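You operate a simulated robot arm through the tools that you are given. There is no shell and no other tool. Be economical: measure what you need, move in short steps, check, and stop when the job is done.

The job below is to be done with a simulated two-armed robot. You get a single attempt, and the scene is never put back.

JOB
Open the drawer of the fitting bench, put the green terminal from the inside of the fitting bench drawer on top of the keys carton and shut the drawer again. Then fetch the tray that says "fault" from the top of the fitting bench and set it on the top of the grey table. Then fetch the purple label clip and set it on top of the green beacon. Then take the orange label clip on the top of the grey table and put it away on the top of the fitting bench. Then press the zero key of the winder three times. Then take the loose beige plug and leave it on the yellow field cover. Then take the loose black plug and leave it on the top of the fitting bench. Then take the red dome on the top of the reel stand and put it away on the middle level of the stock shelf. Then put the three metre label clip on top of the dome of the tower beacon. Then put the green screwdriver on the dark mat of the reel stand. Then take the black tray on the top of the green bench and put it away on the top of the teal bench. Then open the drawer of the green bench. The order counts. Set down upright: purple label clip, orange label clip, red dome, three metre label clip, green screwdriver.

Only the result counts: the job must be done as asked and must still hold three seconds after the hand-in. Knocking over, shifting, dropping, spilling or breaking anything else fails it. Lids that push on must go on centred and level and be pressed home; caps that screw on are set level and turned clockwise until they are tight.

ROBOT AND FRAMES
Two 7-joint arms with two-finger parallel grippers on one trunk, on a base that drives. Base frame: it is fixed to the floor where the robot stands at the start and does not move with it; the origin is under the middle of the robot, x ahead of it, y to its left, z up. Readings come in m, rad, newtons and seconds.
The left shoulder is at the start at [0.07, 0.134, 1.101], the right one opposite. With the tool pointing down near the work surface each hand reaches from about 0.1 to 0.48 m from the robot's upright axis, wherever it stands, measured 20 degrees to its own side. Places, roughly: black tray (30x19x5 cm) [1.1, 2.8, 0.8]; dark mat of the reel stand [0.9, -3.5, 0.8]; dome of the tower beacon (8x8x8 cm) [-2.1, -2.3, 0.8]; drawer of the fitting bench [0.8, 0, 0.7]; drawer of the green bench [0.7, 3, 0.7]; green beacon (8x8x10 cm) [-1, 5.2, 0.8]; green screwdriver (4x4x9 cm) [1, -0.9, 0.9]; green terminal [0.75, 0, 0.75]; keys carton [-2.75, 1.25, 0.75]; loose beige plug (4x4x5 cm) [1, -2.7, 0.5]; loose black plug (4x4x5 cm) [1, -2.5, 0.5]; middle level of the stock shelf [1.2, 5, 0.9]; orange label clip [-1.25, 5.5, 0.75]; orange tray, yellow tray [1, 0.75, 0.75]; purple label clip [-1.25, 5.25, 0.75]; red dome (7x7x8 cm) [1, -2.3, 0.8]; three metre label clip [0.75, -1.75, 0.75]; top of the fitting bench [1, 0, 0.8]; top of the grey table [-0.8, 5.3, 0.8]; top of the teal bench [-8.3, 4.1, 0.8]; yellow field cover [1, -2, 0.75]; zero key of the winder [1.1, -3.1, 1]. Payload 1.57 kg a hand.
The tool frame of a hand sits at the grasp point between the pads (the TCP): z along the fingers, y along the line on which they close. The tips reach 0.03 m beyond it. The gripper opens to 0.08 m. The fingers are 0.017 m wide and 0.012 m thick; the gripper's body (0.04 by 0.082 m) begins 0.08 m behind the TCP.
Orientation is told as [roll, pitch, yaw] about the base's x, y, z axes, in that order, counted from this pose: with the fingers straight down and closing along the base's y, the tool's x points along the base's -x, its y along +y and its z along -z.

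CONTROLS
- The arms move only by the tool jog_arm. It takes "left_increments", "right_increments" or both (then of equal length, played together; a hand with none holds still); each is text: rows parted by semicolons, each of 7 numbers parted by spaces: the shift along the tool's x, y, z in units of 20 mm (1.0 is 20 mm), then the turn, a rotation vector about the tool's x, y, z in units of 8 degrees (1.0 is 8 degrees), then the opening, from 0 (shut) to 1 (fully open). In form: tx ty tz rx ry rz jaw; .... A call has 1 to 8 rows; each row shifts and turns the commanded pose from where the row before left it, along the tool's axes as they then stand. A call with a number of a shift or a turn outside -1 to 1 is refused whole. Rows are played at 5 a second. More than 0.05 m and 0.15 rad between two rows, or a gripper value outside its range, and nothing of the call is played. Where a pose cannot be reached the arm comes as near as it can. A force on the tool above 40 N (or 10 N above the force at the start of the call, whichever is more), or a blocked arm, ends the call early, and 0.2 s more pass. The fingers move at their own pace (about 0.153 m/s each) and stop on an object; they squeeze with about 22 N. The grip force told is the motor's: it shows also when the fingers shut on nothing. Time passes only in rows, and 0.2 s behind the last, so rows that do not move let the fingers close. The reply holds the time, the measured pose of the TCP, the force on the tool along the base axes, the opening and the grip force, in the units named above and with some noise, with the torque about the TCP (base axes, N m) and any sound that the robot's microphone picked up, and new pictures: "pictures" is both (left out), scene, wrist or none (wrist: the cameras of the hands that moved).
- Cameras (640 x 400 px; columns grow to the right, rows downward): "scene" is now at [0.1351, 0.0049, 1.3189]; the picture's right is [0.06, -1.00, 0.00], its down [-0.67, -0.04, -0.74] and it looks along [0.74, 0.05, -0.67] (base axes); focal length 270 px, centre (320, 200). "left" rides on the left gripper at [0.072, 0.007, -0.122] in its tool frame; the picture's right is [-0.09, 1.00, 0.00], its down [-0.84, -0.08, -0.54] and it looks along [-0.54, -0.05, 0.84] (tool axes); focal length 238 px, centre (320, 200). "right" rides on the right gripper at [0.072, -0.006, -0.122] in its tool frame; the picture's right is [0.09, 1.00, 0.00], its down [-0.84, 0.08, -0.54] and it looks along [-0.54, 0.05, 0.84] (tool axes); focal length 238 px, centre (320, 200).
- lift_body(by): slides the trunk up (or, below 0, down) by that many m; the arms and the scene camera ride with it, the base frame stays. It gives what a move gives, with no picture.
- drive_base(legs): drives the robot by 1 to 6 legs, each [ahead, left, turn to the left] in m, m and rad, along the robot's own axes; the way and the turn of a leg run together, so that a leg with both is an arc; at most 1.5 m and 3.142 rad a leg. The arms and the cameras ride along, it lands a little off, and it stops where it bumps. It gives what a move gives, and a new picture of the scene camera.
- pan_tilt(pan, tilt): turns the head with the scene camera to pan (to the left, within 1.501 rad either way) and tilt (down, from -0.506 to 1.204), counted from straight ahead of the robot. It gives what a move gives, and a new picture of the scene camera.
- probe_pixels(camera, pixels): for up to 12 pixels [column, row] of the newest picture of that camera ("zoom" is the newest enlarged one), the place [x, y, z] in the base frame of the surface seen there, good to about 0.002 m. It takes no simulated time.
- close_up(camera, box): a new picture of the part [left, top, right, bottom] of that camera's present view, enlarged. It takes no simulated time.
- hand_in(): hands the job in; it is judged then, once.

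Work in short steps. Measure before you move; look again where a grasp or a placing could have gone wrong, and mend it. You have 378 turns and 360 pictures in all, those below and enlarged ones among them. Open the grippers and draw the arms clear of the work before you hand the job in, unless the task says otherwise; then end with one line.

The tools are called after ">>>" as name(argument=value, ...) on one line, values as JSON. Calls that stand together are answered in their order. jog_arm: Moves the arms, as the interface text tells. Its arguments: {"type":"object","properties":{"left_increments":{"type":"string"},"right_increments":{"type":"string"},"pictures":{"type":"string","enum":["both","scene","wrist","none"]}},"required":[]} The other tools are called the same way: lift_body (by) slides the trunk up or down; drive_base (legs) drives the base; pan_tilt (pan, tilt) turns the head that bears the scene camera; probe_pixels (camera, pixels) gives the place of the surface under pixels of a picture; close_up (camera, box) takes an enlarged picture of a part of a camera's view; hand_in () hands the job in.

At the start:

```text
time: 0.0
left_eef_pos: [0.4639, 0.2736, 1.1212]
left_orientation: [-0.001, 0.0, 0.0]
left_force: [-0.1, 0.1, -1.1]
left_torque: [-0.02, -0.01, 0.01]
left_finger_gap: 0.0798
left_gripper_force: 0.0
right_eef_pos: [0.4814, -0.167, 1.0348]
right_orientation: [-0.002, 0.001, 0.0]
right_force: [0.8, 0.4, -0.8]
right_torque: [-0.02, 0.02, 0.0]
right_finger_gap: 0.08
right_gripper_force: 0.1
trunk travel left (down, up): [-0.675, 0.265]
robot x, y, heading: [-0.0018, -0.0007, -0.001]
head pan, tilt: [0.063, 0.731]
```

scene: 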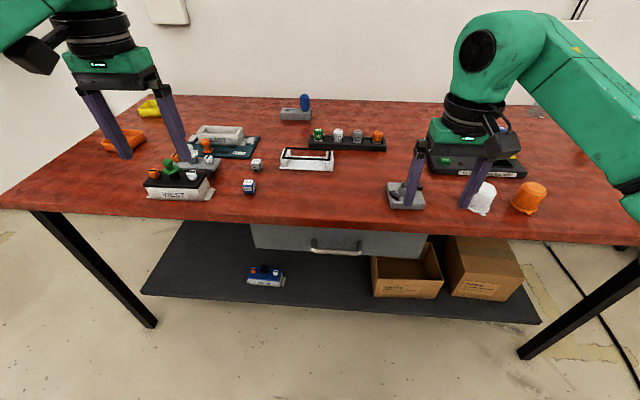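
right: 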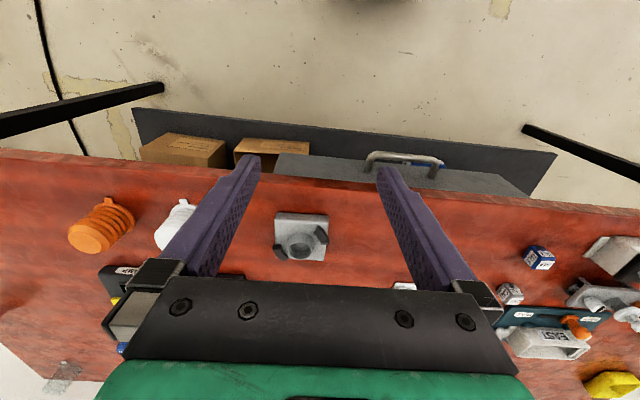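
left: 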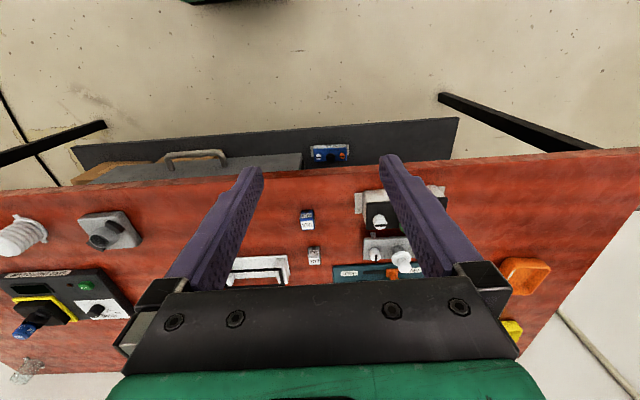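

The drawer handle shows at about (336,246) in the scene picture, with the bench objects above it. I'll probe the handle and other key points.

>>> probe_pixels(camera="scene", pixels=[[314, 242], [336, 251], [358, 245], [336, 240], [255, 235], [425, 240], [320, 222], [118, 138], [150, 108], [405, 195], [180, 185], [249, 187]])

>>> close_up(camera="scene", box=[80, 80, 400, 280])

```text
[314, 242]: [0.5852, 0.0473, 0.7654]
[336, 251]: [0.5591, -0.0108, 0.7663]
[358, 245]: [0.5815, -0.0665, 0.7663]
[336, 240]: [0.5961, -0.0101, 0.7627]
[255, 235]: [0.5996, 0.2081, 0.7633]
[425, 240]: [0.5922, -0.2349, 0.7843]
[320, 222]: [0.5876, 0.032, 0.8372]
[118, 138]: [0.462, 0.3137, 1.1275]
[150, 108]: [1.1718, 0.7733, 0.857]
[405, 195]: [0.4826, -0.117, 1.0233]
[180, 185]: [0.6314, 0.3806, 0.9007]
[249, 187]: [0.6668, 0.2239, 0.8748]
```

```text
2.00 times, centred on (240, 180) of scene
```

zoom: 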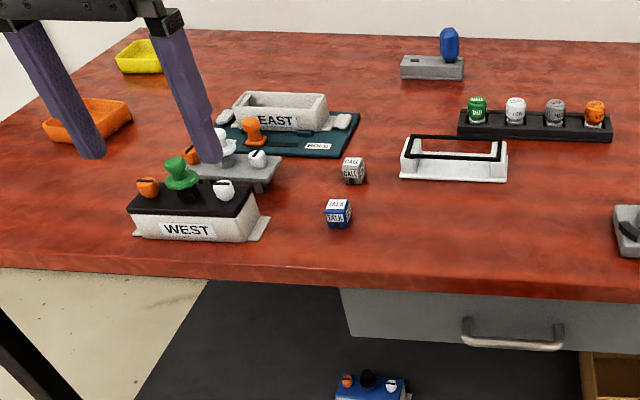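

Handle bar is at about x 0.56, y -0.01, z 0.766. I'll bring the right hand back and start turning it so the fingers point ahead and close vertically.

>>> jog_arm(right_increments="1 1 0 0 0 0 1;1 1 0 0 0 0 1;1 1 0 0 0 0 1;1 1 0 0 0 0 1;1 1 0 0 0 0 1;1 1 0 0 0 0 0.6;0 0 0 0.577 -0.577 -0.577 0.6;0 0 0 0.577 -0.577 -0.577 0.6", pictures="none")

>>> jog_arm(right_increments="0 0 0 0.577 -0.577 -0.577 0.6;0 0 0 0.577 -0.577 -0.577 0.6;0 0 0 0.577 -0.577 -0.577 0.6;0 0 0 0.577 -0.577 -0.577 0.6;0 0 0 0.577 -0.577 -0.577 0.6;0 0 0 0.577 -0.577 -0.577 0.6;0 0 0 0.577 -0.577 -0.577 0.6;0 0 0 0.577 -0.577 -0.577 0.6", pictures="none")

>>> jog_arm(right_increments="0 0 0 0.577 -0.577 -0.577 0.6;0 0 0 0.577 -0.577 -0.577 0.6;0 0 0 0.577 -0.577 -0.577 0.6;0 0 0 0.577 -0.577 -0.577 0.6;0 0 0 0.577 -0.577 -0.577 0.6;0 0 0 0 0 0 0.6", pictures="both")

```text
time: 1.8
left_eef_pos: [0.4638, 0.2754, 1.1212]
left_orientation: [-0.003, 0.0, 0.001]
left_force: [-0.2, -0.3, 0.2]
left_torque: [-0.01, -0.03, 0.01]
left_finger_gap: 0.08
left_gripper_force: 0.1
right_eef_pos: [0.359, -0.0461, 1.0367]
right_orientation: [-0.178, -0.15, 0.177]
right_force: [0.4, 0.8, -0.4]
right_torque: [-0.01, -0.02, -0.01]
right_finger_gap: 0.0481
right_gripper_force: 0.0
trunk travel left (down, up): [-0.675, 0.265]
robot x, y, heading: [-0.0001, 0.0007, 0.0]
head pan, tilt: [0.063, 0.731]
```

```text
time: 3.6
left_eef_pos: [0.4638, 0.2739, 1.1208]
left_orientation: [-0.003, 0.0, -0.001]
left_force: [-0.2, -0.1, 0.2]
left_torque: [0.02, -0.02, 0.01]
left_finger_gap: 0.08
left_gripper_force: 0.1
right_eef_pos: [0.3604, -0.0488, 1.035]
right_orientation: [-1.086, -0.297, 1.083]
right_force: [0.2, -0.4, 0.1]
right_torque: [-0.01, -0.02, 0.0]
right_finger_gap: 0.0481
right_gripper_force: 0.1
trunk travel left (down, up): [-0.675, 0.265]
robot x, y, heading: [-0.0014, 0.0012, 0.004]
head pan, tilt: [0.063, 0.731]
```

```text
time: 5.0
left_eef_pos: [0.4641, 0.2734, 1.1225]
left_orientation: [-0.001, 0.002, 0.001]
left_force: [-0.3, -0.8, -0.3]
left_torque: [0.03, 0.02, 0.01]
left_finger_gap: 0.0798
left_gripper_force: 0.0
right_eef_pos: [0.3664, -0.0449, 1.0398]
right_orientation: [-1.586, -0.024, 1.559]
right_force: [0.4, 0.6, 0.1]
right_torque: [-0.02, 0.01, 0.0]
right_finger_gap: 0.0483
right_gripper_force: 0.1
trunk travel left (down, up): [-0.675, 0.265]
robot x, y, heading: [-0.0011, 0.002, 0.0]
head pan, tilt: [0.063, 0.731]
```

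scene: 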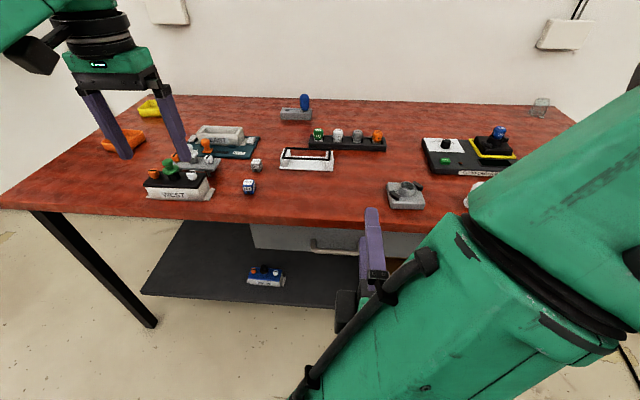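
right: 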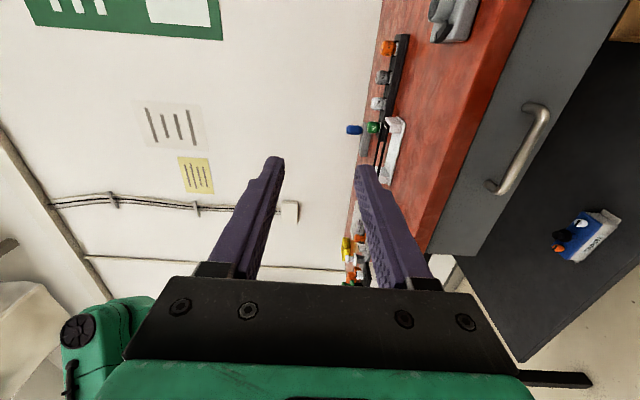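

The hand now points ahead. I'll probe the handle ends from the right wrist view at (535,108) and (495,187) for an accurate place.

>>> probe_pixels(camera="right", pixels=[[540, 112], [531, 140], [510, 172], [493, 185], [480, 160], [440, 200], [470, 70]])

>>> jog_arm(right_increments="-0.4 1 0 0 0 0 0.6;-0.4 1 0 0 0 0 0.6;-0.4 1 0 0 0 0 0.6;-0.4 1 0 0 0 0 0.6;-0.2 1 0 0 0 0 0.6;0 1 0 0 0 0 0.6;0 1 0 0 0 0 0.6;0 1 0 0 0 0 0.6", pictures="none")

>>> jog_arm(right_increments="0 1 0 0 0 0 0.6;0 1 0 0 0 0 0.6;0 1 0 0 0 0 0.6;0 1 0 0 0 0 0.6;0 1 0 0 0 0 0.6;0 0.5 0 0 0 0 0.6;0 0 0 0 0 0 0.6", pictures="wrist")

```text
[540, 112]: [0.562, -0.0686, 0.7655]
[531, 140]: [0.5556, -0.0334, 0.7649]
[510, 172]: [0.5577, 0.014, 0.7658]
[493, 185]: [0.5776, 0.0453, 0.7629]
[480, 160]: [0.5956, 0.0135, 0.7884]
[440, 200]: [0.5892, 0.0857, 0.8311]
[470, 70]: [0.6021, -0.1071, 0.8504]
```

```text
time: 6.8
left_eef_pos: [0.4656, 0.2745, 1.1217]
left_orientation: [0.001, 0.001, 0.0]
left_force: [0.9, -0.2, -0.4]
left_torque: [0.02, 0.03, -0.02]
left_finger_gap: 0.08
left_gripper_force: 0.0
right_eef_pos: [0.3956, -0.0147, 0.8939]
right_orientation: [-1.567, 0.002, 1.572]
right_force: [0.2, -0.1, 0.2]
right_torque: [0.01, -0.01, -0.03]
right_finger_gap: 0.0482
right_gripper_force: 0.0
right hand out of reach, approached as far as the arm can: row 5, 6, 7, 8
trunk travel left (down, up): [-0.675, 0.265]
robot x, y, heading: [0.0015, -0.0005, -0.004]
head pan, tilt: [0.063, 0.731]
```

```text
time: 8.4
left_eef_pos: [0.4651, 0.2737, 1.1206]
left_orientation: [0.0, 0.0, 0.0]
left_force: [0.2, 0.3, -0.7]
left_torque: [-0.01, -0.01, -0.01]
left_finger_gap: 0.0799
left_gripper_force: 0.1
right_eef_pos: [0.4067, -0.0038, 0.7964]
right_orientation: [-1.566, 0.002, 1.568]
right_force: [-0.3, -0.2, 0.6]
right_torque: [-0.02, 0.01, 0.02]
right_finger_gap: 0.048
right_gripper_force: 0.0
right hand out of reach, approached as far as the arm can: row 1, 2, 4, 5, 6
trunk travel left (down, up): [-0.675, 0.265]
robot x, y, heading: [-0.0013, 0.003, -0.001]
head pan, tilt: [0.063, 0.731]
```

right: 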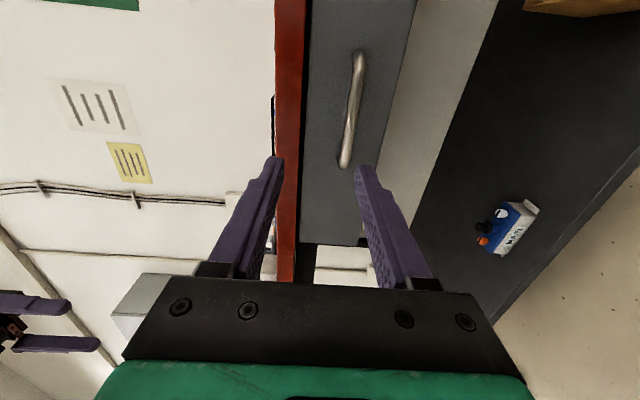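

The hand is level and at z 0.796; I'll go ahead and down to bracket the bar at x≈0.56, z 0.766.

>>> jog_arm(right_increments="0.1 0.5 1 0 0 0 0.6;0.1 0.5 1 0 0 0 0.6;0.1 0.55 1 0 0 0 0.6;0.1 0 1 0 0 0 0.6;0 0 1 0 0 0 0.6;0 0 0 0 0 0 0.6", pictures="wrist")

```text
time: 9.8
left_eef_pos: [0.4643, 0.2738, 1.1212]
left_orientation: [-0.001, -0.002, -0.001]
left_force: [0.5, 0.4, -0.1]
left_torque: [0.01, -0.01, -0.02]
left_finger_gap: 0.0801
left_gripper_force: 0.1
right_eef_pos: [0.4966, 0.0128, 0.8063]
right_orientation: [-1.569, 0.002, 1.567]
right_force: [-1.7, 0.3, 0.0]
right_torque: [-0.04, -0.03, -0.04]
right_finger_gap: 0.0481
right_gripper_force: 0.1
right hand out of reach, approached as far as the arm can: row 1, 2, 3, 4, 5
trunk travel left (down, up): [-0.675, 0.265]
robot x, y, heading: [0.0006, -0.0002, 0.006]
head pan, tilt: [0.063, 0.731]
```

right: 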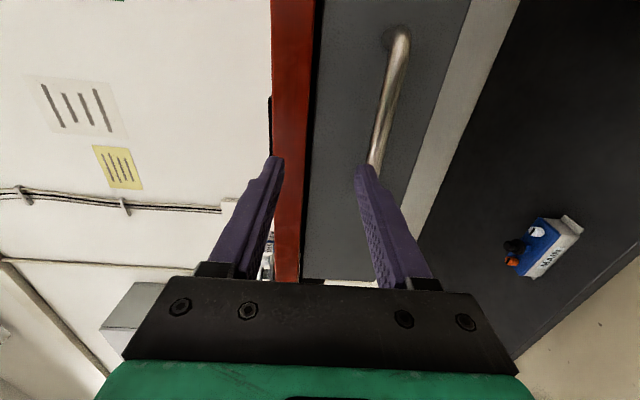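

Reach limits the hand at z 0.806; lowering the trunk will help (tips at x 0.527 are still clear of the bar).

>>> lift_body(by=-0.15)

>>> jog_arm(right_increments="0.2 -1 -0.5 0 0 0 0.6;0.2 -1 -0.5 0 0 0 0.6;0.2 -1 0 0 0 0 0.6;0.2 -1 0 0 0 0 0.6;0.2 -1 0 0 0 0 0.6;0.2 -0.5 0 0 0 0 0.6;0 0 0 0 0 0 0.6", pictures="wrist")

```text
time: 11.6
left_eef_pos: [0.4639, 0.2742, 0.9711]
left_orientation: [0.001, 0.001, 0.0]
left_force: [-0.4, 0.0, -0.2]
left_torque: [0.0, -0.01, 0.0]
left_finger_gap: 0.0802
left_gripper_force: 0.1
right_eef_pos: [0.495, 0.0123, 0.6562]
right_orientation: [-1.569, 0.001, 1.567]
right_force: [-0.3, 0.0, 0.6]
right_torque: [-0.01, -0.04, -0.01]
right_finger_gap: 0.0479
right_gripper_force: 0.1
trunk travel left (down, up): [-0.525, 0.415]
robot x, y, heading: [0.0008, -0.0013, -0.0]
head pan, tilt: [0.063, 0.731]
```

```text
time: 13.2
left_eef_pos: [0.4644, 0.273, 0.9721]
left_orientation: [-0.003, 0.0, 0.002]
left_force: [0.4, 1.0, 0.5]
left_torque: [0.01, 0.01, -0.02]
left_finger_gap: 0.08
left_gripper_force: 0.0
right_eef_pos: [0.479, -0.0142, 0.7663]
right_orientation: [-1.567, 0.001, 1.564]
right_force: [-0.3, -0.3, -0.3]
right_torque: [-0.02, 0.0, 0.01]
right_finger_gap: 0.048
right_gripper_force: 0.1
trunk travel left (down, up): [-0.525, 0.415]
robot x, y, heading: [-0.0006, -0.0051, -0.004]
head pan, tilt: [0.063, 0.731]
```

right: 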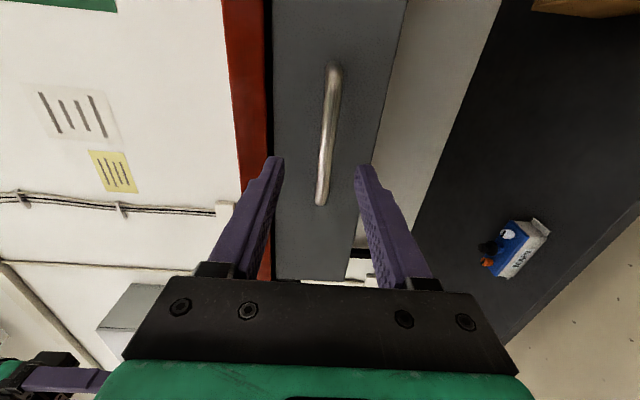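

The bar at (328,135) lies between the fingers. I'll advance 7 cm and close.

>>> jog_arm(right_increments="0 0 1 0 0 0 0.6;0 0 1 0 0 0 0.6;0 0 1 0 0 0 0.6;0 0 0.65 0 0 0 0.6;0 0 0 0 0 0 0;0 0 0 0 0 0 0;0 0 0 0 0 0 0", pictures="wrist")

```text
time: 14.8
left_eef_pos: [0.4673, 0.2742, 0.9692]
left_orientation: [0.001, 0.003, 0.001]
left_force: [-0.4, 0.7, 0.4]
left_torque: [0.02, 0.02, 0.02]
left_finger_gap: 0.08
left_gripper_force: 0.1
right_eef_pos: [0.5506, -0.0114, 0.7607]
right_orientation: [-1.551, 0.002, 1.57]
right_force: [-12.4, -0.2, -34.4]
right_torque: [0.06, 0.36, -0.32]
right_finger_gap: 0.0139
right_gripper_force: 30.2
trunk travel left (down, up): [-0.525, 0.415]
robot x, y, heading: [-0.0019, -0.0013, 0.001]
head pan, tilt: [0.063, 0.731]
```

right: 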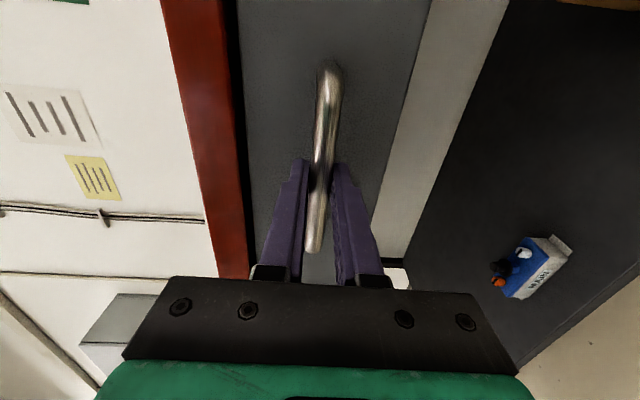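

Gripped (gap 0.014) but with a vertical preload; I'll lower 5 mm to relieve it, then pull by backing the base.

>>> jog_arm(right_increments="0 0.25 0 0 0 0 0;0 0 -0.5 0 0 0 0;0 0 -0.5 0 0 0 0;0 0 0 0 0 0 0", pictures="none")

>>> drive_base(legs=[[-0.2, 0, 0]])

```text
time: 15.8
left_eef_pos: [0.4672, 0.2753, 0.9705]
left_orientation: [-0.001, 0.002, 0.0]
left_force: [0.4, 0.4, 0.7]
left_torque: [0.03, -0.02, 0.0]
left_finger_gap: 0.08
left_gripper_force: 0.1
right_eef_pos: [0.5304, -0.0106, 0.7605]
right_orientation: [-1.567, 0.002, 1.569]
right_force: [0.1, 2.2, -15.3]
right_torque: [0.07, 0.2, 0.05]
right_finger_gap: 0.0137
right_gripper_force: 30.2
trunk travel left (down, up): [-0.525, 0.415]
robot x, y, heading: [-0.0035, 0.0005, -0.007]
head pan, tilt: [0.063, 0.731]
```

```text
time: 17.3
left_eef_pos: [0.2688, 0.277, 0.9702]
left_orientation: [-0.006, 0.003, -0.003]
left_force: [0.0, -0.4, 0.2]
left_torque: [0.0, 0.0, 0.01]
left_finger_gap: 0.08
left_gripper_force: 0.1
right_eef_pos: [0.3317, -0.0072, 0.7599]
right_orientation: [-1.563, 0.006, 1.568]
right_force: [2.5, 23.8, -10.5]
right_torque: [0.24, 0.13, 0.33]
right_finger_gap: 0.0137
right_gripper_force: 30.7
trunk travel left (down, up): [-0.525, 0.415]
robot x, y, heading: [-0.2005, -0.0012, -0.003]
head pan, tilt: [0.063, 0.731]
```

scene: 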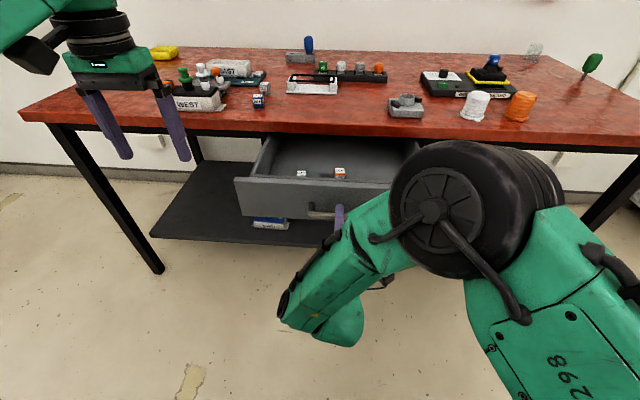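

The drawer came out about 22 cm. I'll zoom into the inside at (320,165).

>>> close_up(camera="scene", box=[230, 125, 430, 250])

```text
3.20 times, centred on (330, 188) of scene
```

zoom: 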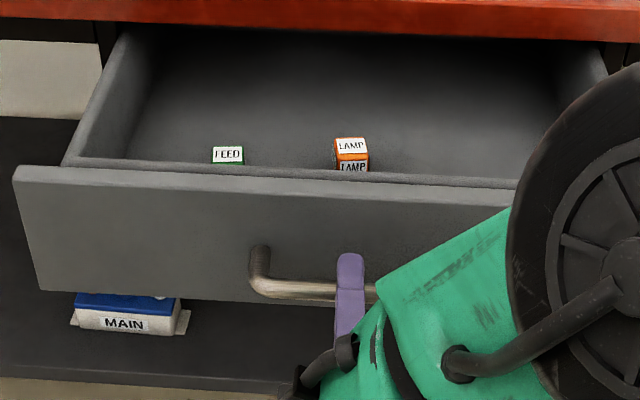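

The green FEED terminal sits at (228,156) in the zoom. Probing it and the drawer rim.

>>> probe_pixels(camera="zoom", pixels=[[228, 148], [228, 154], [216, 153], [242, 153], [350, 147], [336, 147], [365, 145], [300, 175], [300, 205], [450, 190], [70, 170], [300, 120]])

```text
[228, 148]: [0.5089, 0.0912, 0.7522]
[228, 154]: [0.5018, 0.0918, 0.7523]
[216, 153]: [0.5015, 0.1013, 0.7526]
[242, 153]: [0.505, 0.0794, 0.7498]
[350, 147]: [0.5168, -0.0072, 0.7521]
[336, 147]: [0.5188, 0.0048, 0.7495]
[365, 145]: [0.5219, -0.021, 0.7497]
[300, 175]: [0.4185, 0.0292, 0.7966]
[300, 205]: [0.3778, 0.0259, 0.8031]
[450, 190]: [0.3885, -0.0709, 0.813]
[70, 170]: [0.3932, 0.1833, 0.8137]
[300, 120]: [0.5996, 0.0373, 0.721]
```

I'll open the right gripper, back the base off, then lift the right hand up and to the right out of the way.

>>> jog_arm(right_increments="0 0 0 0 0 0 0.6;0 0 0 0 0 0 0.6;0 0 -1 0 0 0 0.6;0 0 -1 0 0 0 0.6;0 0 0 0 0 0 0.6", pictures="none")

>>> drive_base(legs=[[-0.08, 0, 0]])

>>> jog_arm(right_increments="0.5 -1 -0.5 0 0 0 0.6;0.5 -1 -0.5 0 0 0 0.6;0.5 -1 -0.5 0 0 0 0.6;1 -1 -0.5 0 0 0 0.6;1 -1 -0.5 0 0 0 0.6;1 -1 0 0 0 0 0.6;1 -1 0 0 0 0 0.6;1 -1 0 0 0 0 0.6", pictures="scene")

```text
time: 18.5
left_eef_pos: [0.266, 0.2747, 0.9712]
left_orientation: [-0.003, -0.001, -0.002]
left_force: [-0.4, -0.6, 0.1]
left_torque: [0.02, 0.02, 0.05]
left_finger_gap: 0.0802
left_gripper_force: 0.0
right_eef_pos: [0.2897, -0.0117, 0.761]
right_orientation: [-1.568, 0.001, 1.567]
right_force: [-0.2, 0.3, 0.1]
right_torque: [0.01, 0.0, 0.03]
right_finger_gap: 0.0481
right_gripper_force: 0.1
trunk travel left (down, up): [-0.525, 0.415]
robot x, y, heading: [-0.197, -0.0013, -0.0]
head pan, tilt: [0.063, 0.731]
```

```text
time: 19.6
left_eef_pos: [0.185, 0.2746, 0.9714]
left_orientation: [-0.002, -0.001, 0.0]
left_force: [-0.6, -0.8, 0.2]
left_torque: [0.0, -0.05, 0.0]
left_finger_gap: 0.08
left_gripper_force: 0.0
right_eef_pos: [0.2093, -0.0114, 0.7605]
right_orientation: [-1.57, -0.001, 1.57]
right_force: [-0.2, 0.1, -0.8]
right_torque: [-0.01, 0.01, -0.02]
right_finger_gap: 0.0479
right_gripper_force: 0.1
trunk travel left (down, up): [-0.525, 0.415]
robot x, y, heading: [-0.2808, -0.0009, 0.001]
head pan, tilt: [0.063, 0.731]
```

scene: 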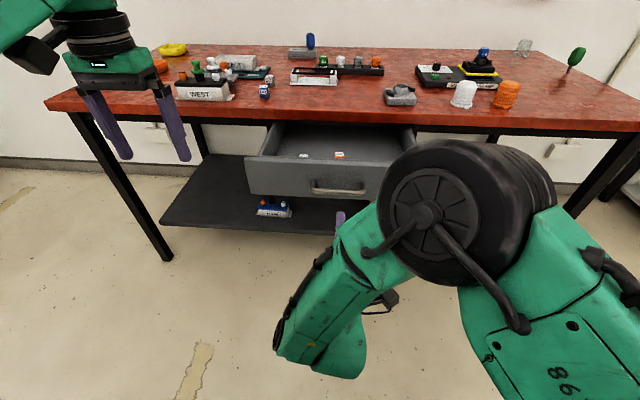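

```text
time: 20.5
left_eef_pos: [0.1852, 0.2745, 0.972]
left_orientation: [0.001, 0.001, -0.001]
left_force: [-0.9, -0.4, 0.0]
left_torque: [0.01, -0.01, 0.03]
left_finger_gap: 0.0798
left_gripper_force: 0.0
right_eef_pos: [0.1512, -0.0593, 0.7509]
right_orientation: [-1.364, -0.01, 1.533]
right_force: [-0.3, -0.2, 0.3]
right_torque: [0.03, 0.0, 0.01]
right_finger_gap: 0.048
right_gripper_force: 0.0
trunk travel left (down, up): [-0.525, 0.415]
robot x, y, heading: [-0.2779, 0.0051, 0.003]
head pan, tilt: [0.063, 0.731]
stopped in row 4 (right hand): the arm was blocked; the commanded pose is now the measured one
```

scene: 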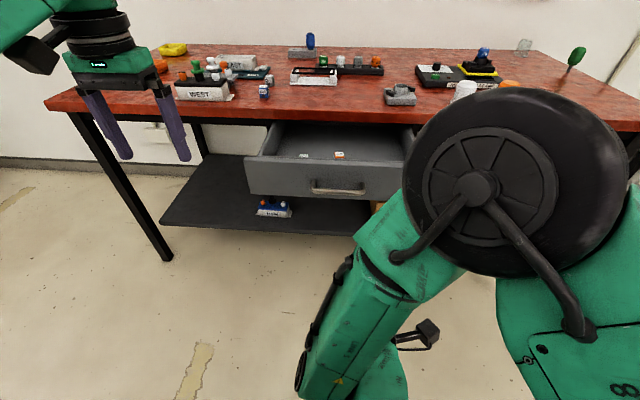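

Blocked near the body. I'll bring the right hand forward and up first, then right.

>>> jog_arm(right_increments="0 -0.7 0.7 0 0 0 0.6;0 -0.7 0.7 0 0 0 0.6;0 -1 0.5 0 0 0 0.6;0 -1 0 0 0 0 0.6;0.3 -1 0 0 0 0 0.6;0.5 -1 0 0 0 0 0.6;1 -1 0 0 0 0 0.6;1 -1 0 0 0 0 0.6", pictures="none")

```text
time: 22.3
left_eef_pos: [0.1848, 0.2723, 0.9718]
left_orientation: [0.0, 0.001, -0.001]
left_force: [0.1, -1.0, 0.1]
left_torque: [0.03, -0.01, 0.01]
left_finger_gap: 0.0798
left_gripper_force: 0.0
right_eef_pos: [0.2174, -0.1182, 0.889]
right_orientation: [-1.365, -0.008, 1.542]
right_force: [-0.1, -0.1, 0.5]
right_torque: [0.0, -0.02, 0.06]
right_finger_gap: 0.0482
right_gripper_force: 0.1
trunk travel left (down, up): [-0.525, 0.415]
robot x, y, heading: [-0.2744, -0.0003, 0.004]
head pan, tilt: [0.063, 0.731]
```

I'll correct the tilt, go further up and right, and then turn the right hand back to pointing down.

>>> jog_arm(right_increments="1 -1 0 0.75 0 0 0.6;1 -1 0 0.7 0 0 0.6;1 -1 0 0 0 0 0.6;1 -1 0 0 0 0 0.6;1 0 0 -0.577 0.577 0.577 0.6;1 0 0 -0.577 0.577 0.577 0.6;0 0 0 -0.577 0.577 0.577 0.6;0 0 0 -0.577 0.577 0.577 0.6", pictures="none")

>>> jog_arm(right_increments="0 0 0 -0.577 0.577 0.577 0.6;0 0 0 -0.577 0.577 0.577 0.6;0 0 0 -0.577 0.577 0.577 0.6;0 0 0 -0.577 0.577 0.577 0.6;0 0 0 -0.577 0.577 0.577 0.6;0 0 0 -0.577 0.577 0.577 0.6;0 0 0 -0.577 0.577 0.577 0.6;0 0 0 -0.577 0.577 0.577 1", pictures="none")

>>> jog_arm(right_increments="0 0 0 -0.577 0.577 0.577 1;0 0 0 -0.577 0.577 0.577 1;0 0 0 -0.577 0.577 0.577 1;0 0 0 0 0 0 1", pictures="scene")

```text
time: 24.1
left_eef_pos: [0.1855, 0.274, 0.9712]
left_orientation: [-0.001, -0.001, -0.001]
left_force: [0.3, 0.1, 0.5]
left_torque: [0.03, 0.0, 0.01]
left_finger_gap: 0.0801
left_gripper_force: 0.1
right_eef_pos: [0.2146, -0.2364, 0.9642]
right_orientation: [-1.187, -0.266, 1.159]
right_force: [0.2, 0.7, -0.1]
right_torque: [0.02, -0.01, -0.01]
right_finger_gap: 0.0482
right_gripper_force: 0.1
trunk travel left (down, up): [-0.525, 0.415]
robot x, y, heading: [-0.2812, 0.0018, 0.003]
head pan, tilt: [0.063, 0.731]
```

```text
time: 25.9
left_eef_pos: [0.1853, 0.2738, 0.9721]
left_orientation: [0.001, 0.0, 0.0]
left_force: [0.1, 1.1, 0.8]
left_torque: [-0.02, -0.02, 0.01]
left_finger_gap: 0.08
left_gripper_force: 0.1
right_eef_pos: [0.2151, -0.2363, 0.9634]
right_orientation: [-0.262, -0.206, 0.239]
right_force: [-0.6, -0.3, -0.1]
right_torque: [-0.01, 0.01, 0.01]
right_finger_gap: 0.0801
right_gripper_force: 0.0
trunk travel left (down, up): [-0.525, 0.415]
robot x, y, heading: [-0.2747, 0.0012, -0.001]
head pan, tilt: [0.063, 0.731]
```

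```text
time: 26.9
left_eef_pos: [0.1854, 0.2733, 0.9714]
left_orientation: [-0.001, -0.002, 0.0]
left_force: [-0.3, 0.7, -0.1]
left_torque: [-0.01, -0.04, 0.02]
left_finger_gap: 0.0798
left_gripper_force: 0.0
right_eef_pos: [0.2163, -0.2367, 0.9658]
right_orientation: [0.009, 0.003, -0.032]
right_force: [-0.5, -0.5, 0.6]
right_torque: [0.01, 0.02, 0.01]
right_finger_gap: 0.0801
right_gripper_force: 0.0
trunk travel left (down, up): [-0.525, 0.415]
robot x, y, heading: [-0.2825, 0.0008, -0.0]
head pan, tilt: [0.063, 0.731]
```

scene: 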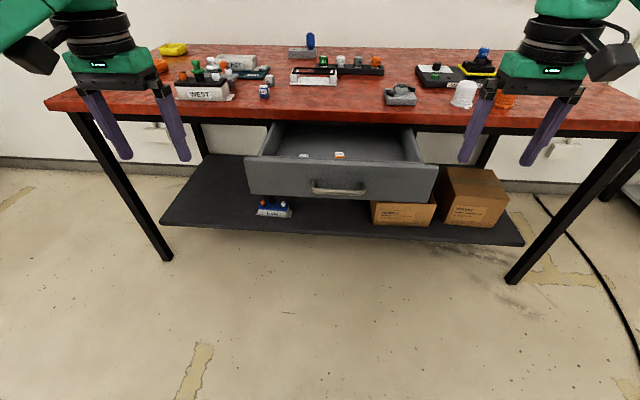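

Both hands point down. I'll drive forward 0.33 m so the left hand can reach into the drawer.

>>> drive_base(legs=[[0.33, 0, 0]])

```text
time: 29.1
left_eef_pos: [0.5098, 0.2761, 0.9707]
left_orientation: [0.0, 0.002, 0.003]
left_force: [-0.1, -0.3, 0.0]
left_torque: [-0.01, -0.01, 0.0]
left_finger_gap: 0.0798
left_gripper_force: 0.1
right_eef_pos: [0.5423, -0.2357, 0.9657]
right_orientation: [0.008, 0.002, -0.032]
right_force: [0.5, 0.4, -0.2]
right_torque: [0.0, -0.01, -0.01]
right_finger_gap: 0.08
right_gripper_force: 0.0
trunk travel left (down, up): [-0.525, 0.415]
robot x, y, heading: [0.0445, 0.0014, 0.001]
head pan, tilt: [0.063, 0.731]
```

scene: 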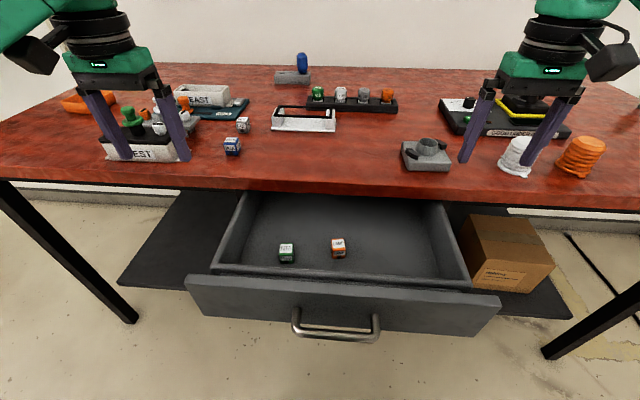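

Good clear view: green cube at (286,252). I'll zoom for exact geometry.

>>> close_up(camera="scene", box=[240, 210, 400, 310])

>>> probe_pixels(camera="scene", pixels=[[286, 246], [286, 256], [280, 248], [292, 248], [338, 243], [286, 235], [300, 268], [300, 283], [286, 262], [260, 195]])

```text
4.00 times, centred on (320, 260) of scene
```

zoom: 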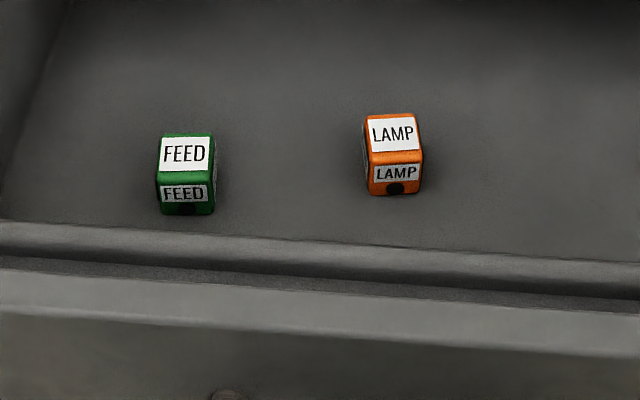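

```text
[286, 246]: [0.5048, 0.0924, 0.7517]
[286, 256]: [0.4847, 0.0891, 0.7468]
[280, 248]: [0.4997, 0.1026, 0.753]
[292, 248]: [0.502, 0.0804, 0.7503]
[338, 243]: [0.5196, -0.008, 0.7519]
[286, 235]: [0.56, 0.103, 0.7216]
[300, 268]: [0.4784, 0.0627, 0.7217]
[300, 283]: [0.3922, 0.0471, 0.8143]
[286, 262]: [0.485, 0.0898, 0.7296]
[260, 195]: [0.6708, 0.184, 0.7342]
```

The green cube is centred at about (0.498, 0.091), top 0.752, floor 0.722. I'll move the left hand above it.

>>> jog_arm(left_increments="0.6 -1 0 0 0 0 0.7;0 -1 0 0 0 0 0.7;0 -1 0 0 0 0 0.7;0 -1 0 0 0 0 0.7;0 -1 0 0 0 0 0.7;0 -1 0 0 0 0 0.7;0 -1 0 0 0 0 0.7;0 -1 0 0 0 0 0.7", pictures="none")

>>> jog_arm(left_increments="0 -1 1 0 0 0 0.7;0 -0.25 1 0 0 0 0.7;0 0 1 0 0 0 0.7;0 0 1 0 0 0 0.7;0 0 1 0 0 0 0.7;0 0 1 0 0 0 0.7;0 0 1 0 0 0 0.7;0 0 0 0 0 0 0.7", pictures="both")

```text
time: 30.9
left_eef_pos: [0.4992, 0.1141, 0.9719]
left_orientation: [0.0, 0.001, 0.003]
left_force: [-1.0, -0.2, -0.1]
left_torque: [0.03, -0.02, -0.02]
left_finger_gap: 0.0561
left_gripper_force: 0.1
right_eef_pos: [0.5423, -0.2369, 0.9656]
right_orientation: [0.007, 0.004, -0.029]
right_force: [0.3, 0.5, 0.7]
right_torque: [0.0, 0.01, 0.02]
right_finger_gap: 0.0801
right_gripper_force: 0.1
trunk travel left (down, up): [-0.525, 0.415]
robot x, y, heading: [0.0467, 0.0026, -0.001]
head pan, tilt: [0.063, 0.731]
```

```text
time: 32.6
left_eef_pos: [0.4966, 0.0884, 0.8298]
left_orientation: [0.0, 0.0, 0.001]
left_force: [-0.5, 0.0, -0.2]
left_torque: [0.02, 0.02, -0.02]
left_finger_gap: 0.0559
left_gripper_force: 0.0
right_eef_pos: [0.5411, -0.2359, 0.9662]
right_orientation: [0.006, 0.003, -0.03]
right_force: [-0.7, -0.2, 0.3]
right_torque: [0.0, 0.0, 0.01]
right_finger_gap: 0.08
right_gripper_force: 0.1
trunk travel left (down, up): [-0.525, 0.415]
robot x, y, heading: [0.0429, 0.0026, 0.006]
head pan, tilt: [0.063, 0.731]
```

scene: 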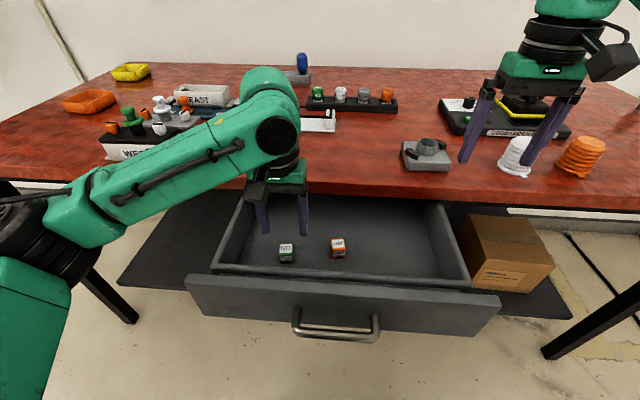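
left: 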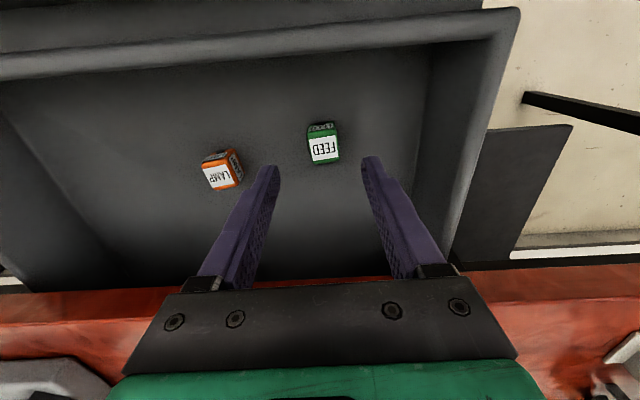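

The cube is between the fingers in plan. Descend 75 mm, close, and lift.

>>> jog_arm(left_increments="0 0.1 1 0 0 0 0.7;0 0 1 0 0 0 0.7;0 0 1 0 0 0 0.7;0 0 0.7 0 0 0 0.7;0 0 0 0 0 0 0.7;0 0 0 0 0 0 0;0 0 0 0 0 0 0;0 0 0 0 0 0 0", pictures="wrist")

```text
time: 34.5
left_eef_pos: [0.4984, 0.0905, 0.7547]
left_orientation: [0.001, 0.002, 0.001]
left_force: [0.3, 0.5, 0.3]
left_torque: [0.01, 0.0, 0.01]
left_finger_gap: 0.0247
left_gripper_force: 21.9
right_eef_pos: [0.5419, -0.2358, 0.9661]
right_orientation: [0.007, 0.001, -0.03]
right_force: [-0.1, 1.0, 0.3]
right_torque: [0.02, 0.0, 0.0]
right_finger_gap: 0.08
right_gripper_force: 0.1
trunk travel left (down, up): [-0.525, 0.415]
robot x, y, heading: [0.0415, 0.0002, 0.003]
head pan, tilt: [0.063, 0.731]
```

left: 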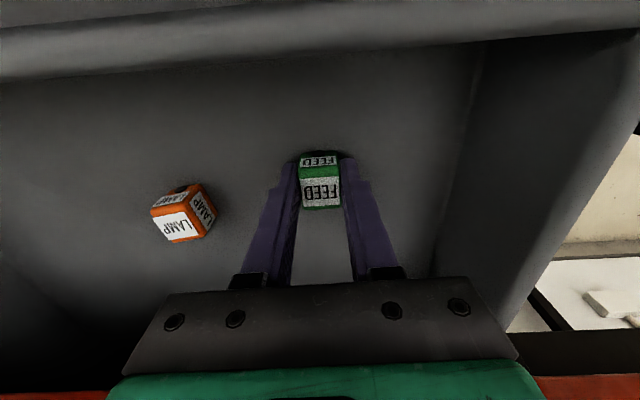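

Gripped (gap 0.0247). Lift it clear and bring the hand back left.

>>> jog_arm(left_increments="0 0 -1 0 0 0 0;0 0 -1 0 0 0 0;0 0 -1 0 0 0 0;0 0 -1 0 0 0 0;0 0 -1 0 0 0 0;0 0 -1 0 0 0 0;0 0 -1 0 0 0 0;0 0 -1 0 0 0 0", pictures="none")

>>> jog_arm(left_increments="0 0.5 -1 0 0 0 0;0 1 -1 0 0 0 0;0 1 -0.5 0 0 0 0;0 1 0 0 0 0 0;0 1 0 0 0 0 0;1 1 0 0 0 0 0;1 1 0 0 0 0 0;0 0 0 0 0 0 0", pictures="none")

>>> drive_base(legs=[[-0.8, 0, 0], [0, 0, 2.6]])

```text
time: 36.2
left_eef_pos: [0.4955, 0.0909, 0.9167]
left_orientation: [-0.001, 0.001, 0.001]
left_force: [-0.3, 0.3, -0.1]
left_torque: [0.0, -0.02, -0.01]
left_finger_gap: 0.025
left_gripper_force: 22.1
right_eef_pos: [0.542, -0.2366, 0.9643]
right_orientation: [0.007, 0.001, -0.03]
right_force: [-0.6, 0.3, 0.3]
right_torque: [0.01, -0.01, 0.01]
right_finger_gap: 0.0802
right_gripper_force: 0.1
trunk travel left (down, up): [-0.525, 0.415]
robot x, y, heading: [0.0456, 0.0002, 0.001]
head pan, tilt: [0.063, 0.731]
```

```text
time: 38.0
left_eef_pos: [0.4588, 0.2219, 0.9659]
left_orientation: [0.0, 0.003, 0.003]
left_force: [0.5, 0.2, -0.4]
left_torque: [0.0, 0.01, 0.01]
left_finger_gap: 0.0249
left_gripper_force: 21.8
right_eef_pos: [0.5402, -0.2374, 0.9646]
right_orientation: [0.006, 0.001, -0.03]
right_force: [-0.7, -0.4, -0.2]
right_torque: [0.03, 0.03, 0.04]
right_finger_gap: 0.08
right_gripper_force: 0.1
trunk travel left (down, up): [-0.525, 0.415]
robot x, y, heading: [0.044, -0.0002, 0.0]
head pan, tilt: [0.063, 0.731]
```

```text
time: 48.5
left_eef_pos: [-1.2284, 0.0226, 0.9658]
left_orientation: [0.001, 0.001, 2.613]
left_force: [0.2, -0.3, -0.9]
left_torque: [-0.04, 0.02, 0.01]
left_finger_gap: 0.0249
left_gripper_force: 22.0
right_eef_pos: [-1.0698, 0.4582, 0.9647]
right_orientation: [0.006, 0.001, 2.581]
right_force: [0.0, -0.6, -0.5]
right_torque: [0.01, -0.02, 0.0]
right_finger_gap: 0.08
right_gripper_force: 0.1
trunk travel left (down, up): [-0.525, 0.415]
robot x, y, heading: [-0.7642, 0.0039, 2.61]
head pan, tilt: [0.063, 0.731]
```

scene: 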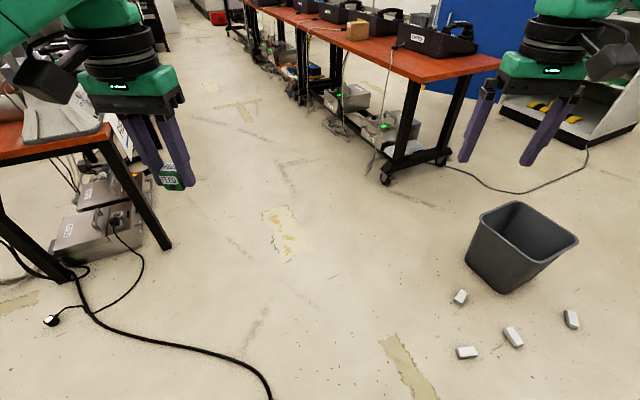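

There is a table at left, benches ahead and a bin at right. Probe positions and raise the head to find the keys carton.

>>> probe_pixels(camera="scene", pixels=[[115, 135], [165, 240], [400, 165], [385, 175], [425, 75], [358, 33], [500, 275], [460, 297], [467, 353], [60, 285], [360, 60]])

>>> pan_tilt(pan=0, tilt=0.35)

```text
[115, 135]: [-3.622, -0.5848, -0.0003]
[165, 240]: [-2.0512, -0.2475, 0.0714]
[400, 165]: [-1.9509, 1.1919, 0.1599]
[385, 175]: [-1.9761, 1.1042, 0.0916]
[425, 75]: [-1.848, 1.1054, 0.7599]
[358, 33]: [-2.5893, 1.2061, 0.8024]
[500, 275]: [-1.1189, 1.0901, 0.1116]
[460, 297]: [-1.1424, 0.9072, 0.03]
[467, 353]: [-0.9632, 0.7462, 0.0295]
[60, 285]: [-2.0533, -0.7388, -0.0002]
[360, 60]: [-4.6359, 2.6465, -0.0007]
```

```text
time: 49.4
left_eef_pos: [-1.2302, 0.0215, 0.9666]
left_orientation: [0.0, 0.001, 2.614]
left_force: [0.8, 0.9, 0.1]
left_torque: [0.02, 0.02, 0.02]
left_finger_gap: 0.0248
left_gripper_force: 21.9
right_eef_pos: [-1.0704, 0.4574, 0.9655]
right_orientation: [0.007, 0.001, 2.58]
right_force: [-0.3, 0.0, -0.4]
right_torque: [0.02, -0.01, 0.0]
right_finger_gap: 0.0799
right_gripper_force: 0.1
trunk travel left (down, up): [-0.525, 0.415]
robot x, y, heading: [-0.7644, 0.0011, 2.618]
head pan, tilt: [0.0, 0.351]
```

scene: 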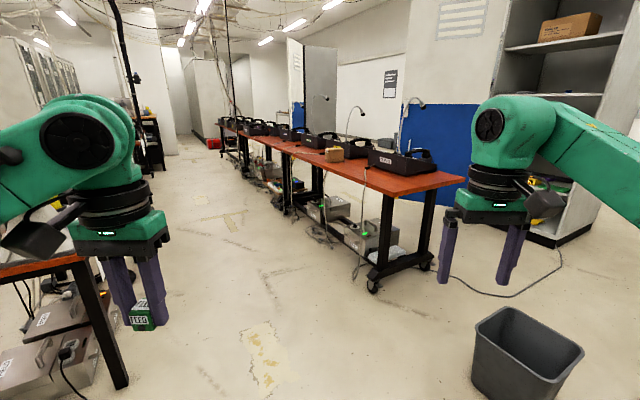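

The small carton on the bench stands at (335,154). Zoom in to check.

>>> close_up(camera="scene", box=[260, 110, 480, 247])

>>> probe_pixels(camera="scene", pixels=[[335, 150], [335, 160], [340, 170], [430, 190], [462, 180], [395, 198], [375, 285], [385, 160], [320, 165], [120, 250], [85, 255]])

```text
2.91 times, centred on (370, 178) of scene
```

zoom: 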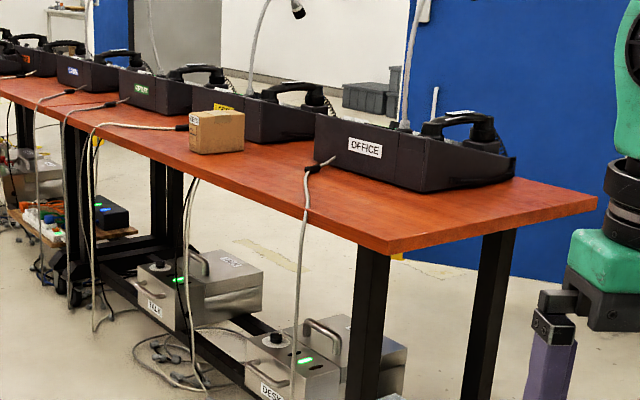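

```text
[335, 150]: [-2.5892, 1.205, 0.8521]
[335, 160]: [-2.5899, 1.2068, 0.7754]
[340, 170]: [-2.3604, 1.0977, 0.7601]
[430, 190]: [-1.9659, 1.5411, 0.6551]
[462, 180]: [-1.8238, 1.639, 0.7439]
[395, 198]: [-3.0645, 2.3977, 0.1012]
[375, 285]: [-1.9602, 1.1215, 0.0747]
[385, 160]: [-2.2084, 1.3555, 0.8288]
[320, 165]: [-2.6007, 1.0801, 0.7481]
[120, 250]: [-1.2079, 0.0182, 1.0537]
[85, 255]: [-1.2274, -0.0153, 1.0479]
```

The carton is near (-2.6, 1.23), top ≈0.86. I'll drive to about (-2.62, 0.5) and face the bench (+y).

>>> drive_base(legs=[[0, 0, 0.26], [1.0, 0, 0], [0.9, 0, 0], [0, 0, -1.305]])

```text
time: 63.0
left_eef_pos: [-2.8343, 0.8746, 0.9666]
left_orientation: [0.001, 0.0, 1.614]
left_force: [0.4, 0.2, 0.1]
left_torque: [0.02, -0.01, -0.01]
left_finger_gap: 0.0251
left_gripper_force: 22.2
right_eef_pos: [-2.3812, 0.9756, 0.9644]
right_orientation: [0.007, 0.001, 1.581]
right_force: [-0.2, 0.5, 0.6]
right_torque: [0.0, -0.01, -0.02]
right_finger_gap: 0.0802
right_gripper_force: 0.1
trunk travel left (down, up): [-0.525, 0.415]
robot x, y, heading: [-2.5964, 0.4697, 1.613]
head pan, tilt: [0.0, 0.351]
```

scene: 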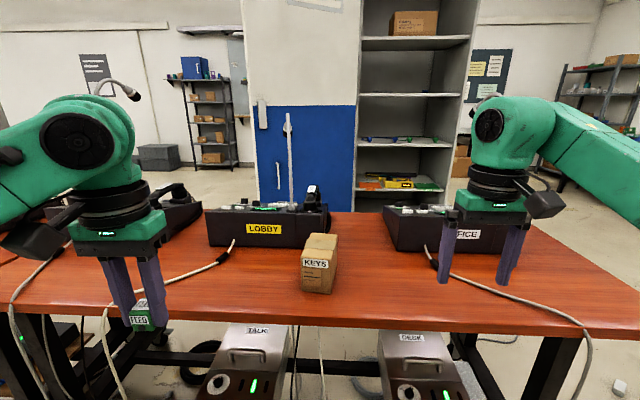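

The carton reads KEYS at (318,262). Probe its top.

>>> probe_pixels(camera="scene", pixels=[[318, 250], [322, 240], [308, 245], [334, 245], [316, 257], [316, 285], [260, 210], [440, 215], [320, 310], [220, 268]])

>>> close_up(camera="scene", box=[200, 170, 440, 320])

```text
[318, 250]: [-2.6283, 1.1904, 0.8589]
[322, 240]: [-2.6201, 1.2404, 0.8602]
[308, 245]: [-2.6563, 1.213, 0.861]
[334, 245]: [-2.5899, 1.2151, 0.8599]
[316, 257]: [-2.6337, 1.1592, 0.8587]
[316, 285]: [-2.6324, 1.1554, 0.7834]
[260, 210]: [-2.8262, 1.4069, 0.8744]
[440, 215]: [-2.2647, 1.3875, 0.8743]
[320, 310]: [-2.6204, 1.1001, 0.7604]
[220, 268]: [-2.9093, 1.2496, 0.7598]
```

```text
2.67 times, centred on (320, 245) of scene
```

zoom: 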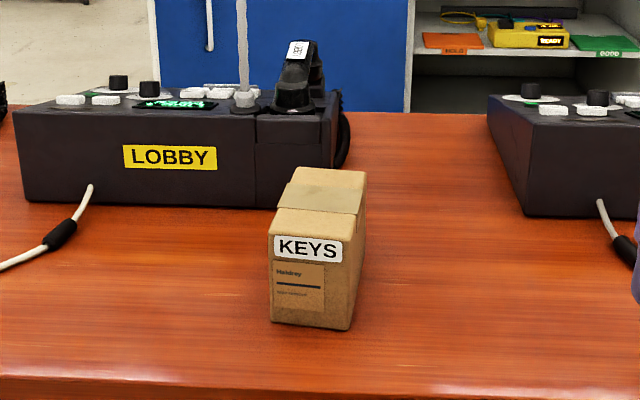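

Carton top centre ≈(-2.622, 1.205), z 0.860. Drive in 0.32 m with a small shift to the right.

>>> drive_base(legs=[[0.31, -0.07, -0.042]])

```text
time: 65.1
left_eef_pos: [-2.7598, 1.1924, 0.9672]
left_orientation: [-0.001, 0.0, 1.583]
left_force: [0.8, -0.1, -0.8]
left_torque: [0.01, 0.01, 0.03]
left_finger_gap: 0.025
left_gripper_force: 22.0
right_eef_pos: [-2.3048, 1.2796, 0.9662]
right_orientation: [0.007, 0.002, 1.553]
right_force: [0.0, 0.5, -0.3]
right_torque: [0.0, -0.01, -0.02]
right_finger_gap: 0.0802
right_gripper_force: 0.0
trunk travel left (down, up): [-0.525, 0.415]
robot x, y, heading: [-2.5352, 0.7812, 1.583]
head pan, tilt: [0.0, 0.351]
```

scene: 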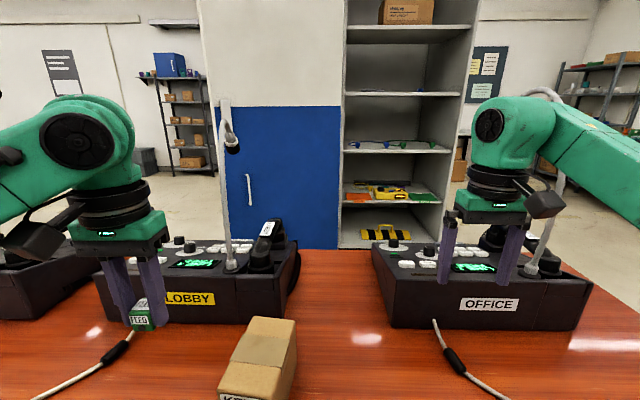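

I'll move the cube 0.138 m right over the carton, then down most of the way.

>>> jog_arm(left_increments="-0.55 -1 0 0 0 0 0;0 -1 0 0 0 0 0;0 -1 0 0 0 0 0;0 -1 0 0 0 0 0;0 -1 0 0 0 0 0;0 -1 0 0 0 0 0;0 -0.9 1 0 0 0 0;0 0 1 0 0 0 0", pictures="both")

```text
time: 66.9
left_eef_pos: [-2.6229, 1.204, 0.9244]
left_orientation: [-0.001, -0.001, 1.584]
left_force: [0.1, 0.3, -0.9]
left_torque: [-0.01, 0.01, 0.02]
left_finger_gap: 0.025
left_gripper_force: 22.5
right_eef_pos: [-2.3041, 1.2803, 0.9662]
right_orientation: [0.007, 0.002, 1.552]
right_force: [-0.1, -0.5, 0.0]
right_torque: [-0.01, 0.06, 0.01]
right_finger_gap: 0.0801
right_gripper_force: 0.0
trunk travel left (down, up): [-0.525, 0.415]
robot x, y, heading: [-2.5348, 0.785, 1.585]
head pan, tilt: [0.0, 0.351]
```

scene: 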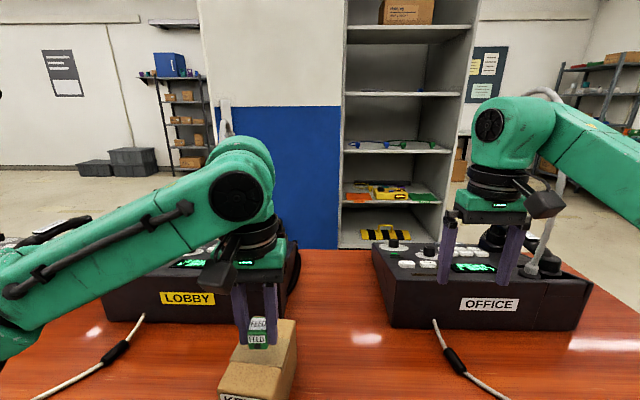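
left: 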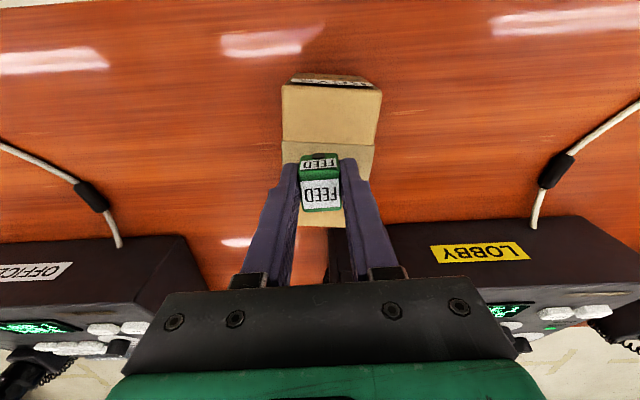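

Centred. Lower 1.5 units, release, and rise.

>>> jog_arm(left_increments="0 0 1 0 0 0 0;0 0 0.5 0 0 0 0;0 0 0 0 0 0 0", pictures="none")

```text
time: 67.7
left_eef_pos: [-2.6215, 1.2041, 0.895]
left_orientation: [0.001, 0.0, 1.584]
left_force: [0.8, 0.5, -0.8]
left_torque: [0.02, 0.0, 0.01]
left_finger_gap: 0.0251
left_gripper_force: 22.1
right_eef_pos: [-2.3034, 1.2797, 0.9654]
right_orientation: [0.008, 0.001, 1.55]
right_force: [0.5, 0.1, 0.8]
right_torque: [0.0, 0.02, -0.01]
right_finger_gap: 0.0802
right_gripper_force: 0.1
trunk travel left (down, up): [-0.525, 0.415]
robot x, y, heading: [-2.5323, 0.7772, 1.589]
head pan, tilt: [0.0, 0.351]
```

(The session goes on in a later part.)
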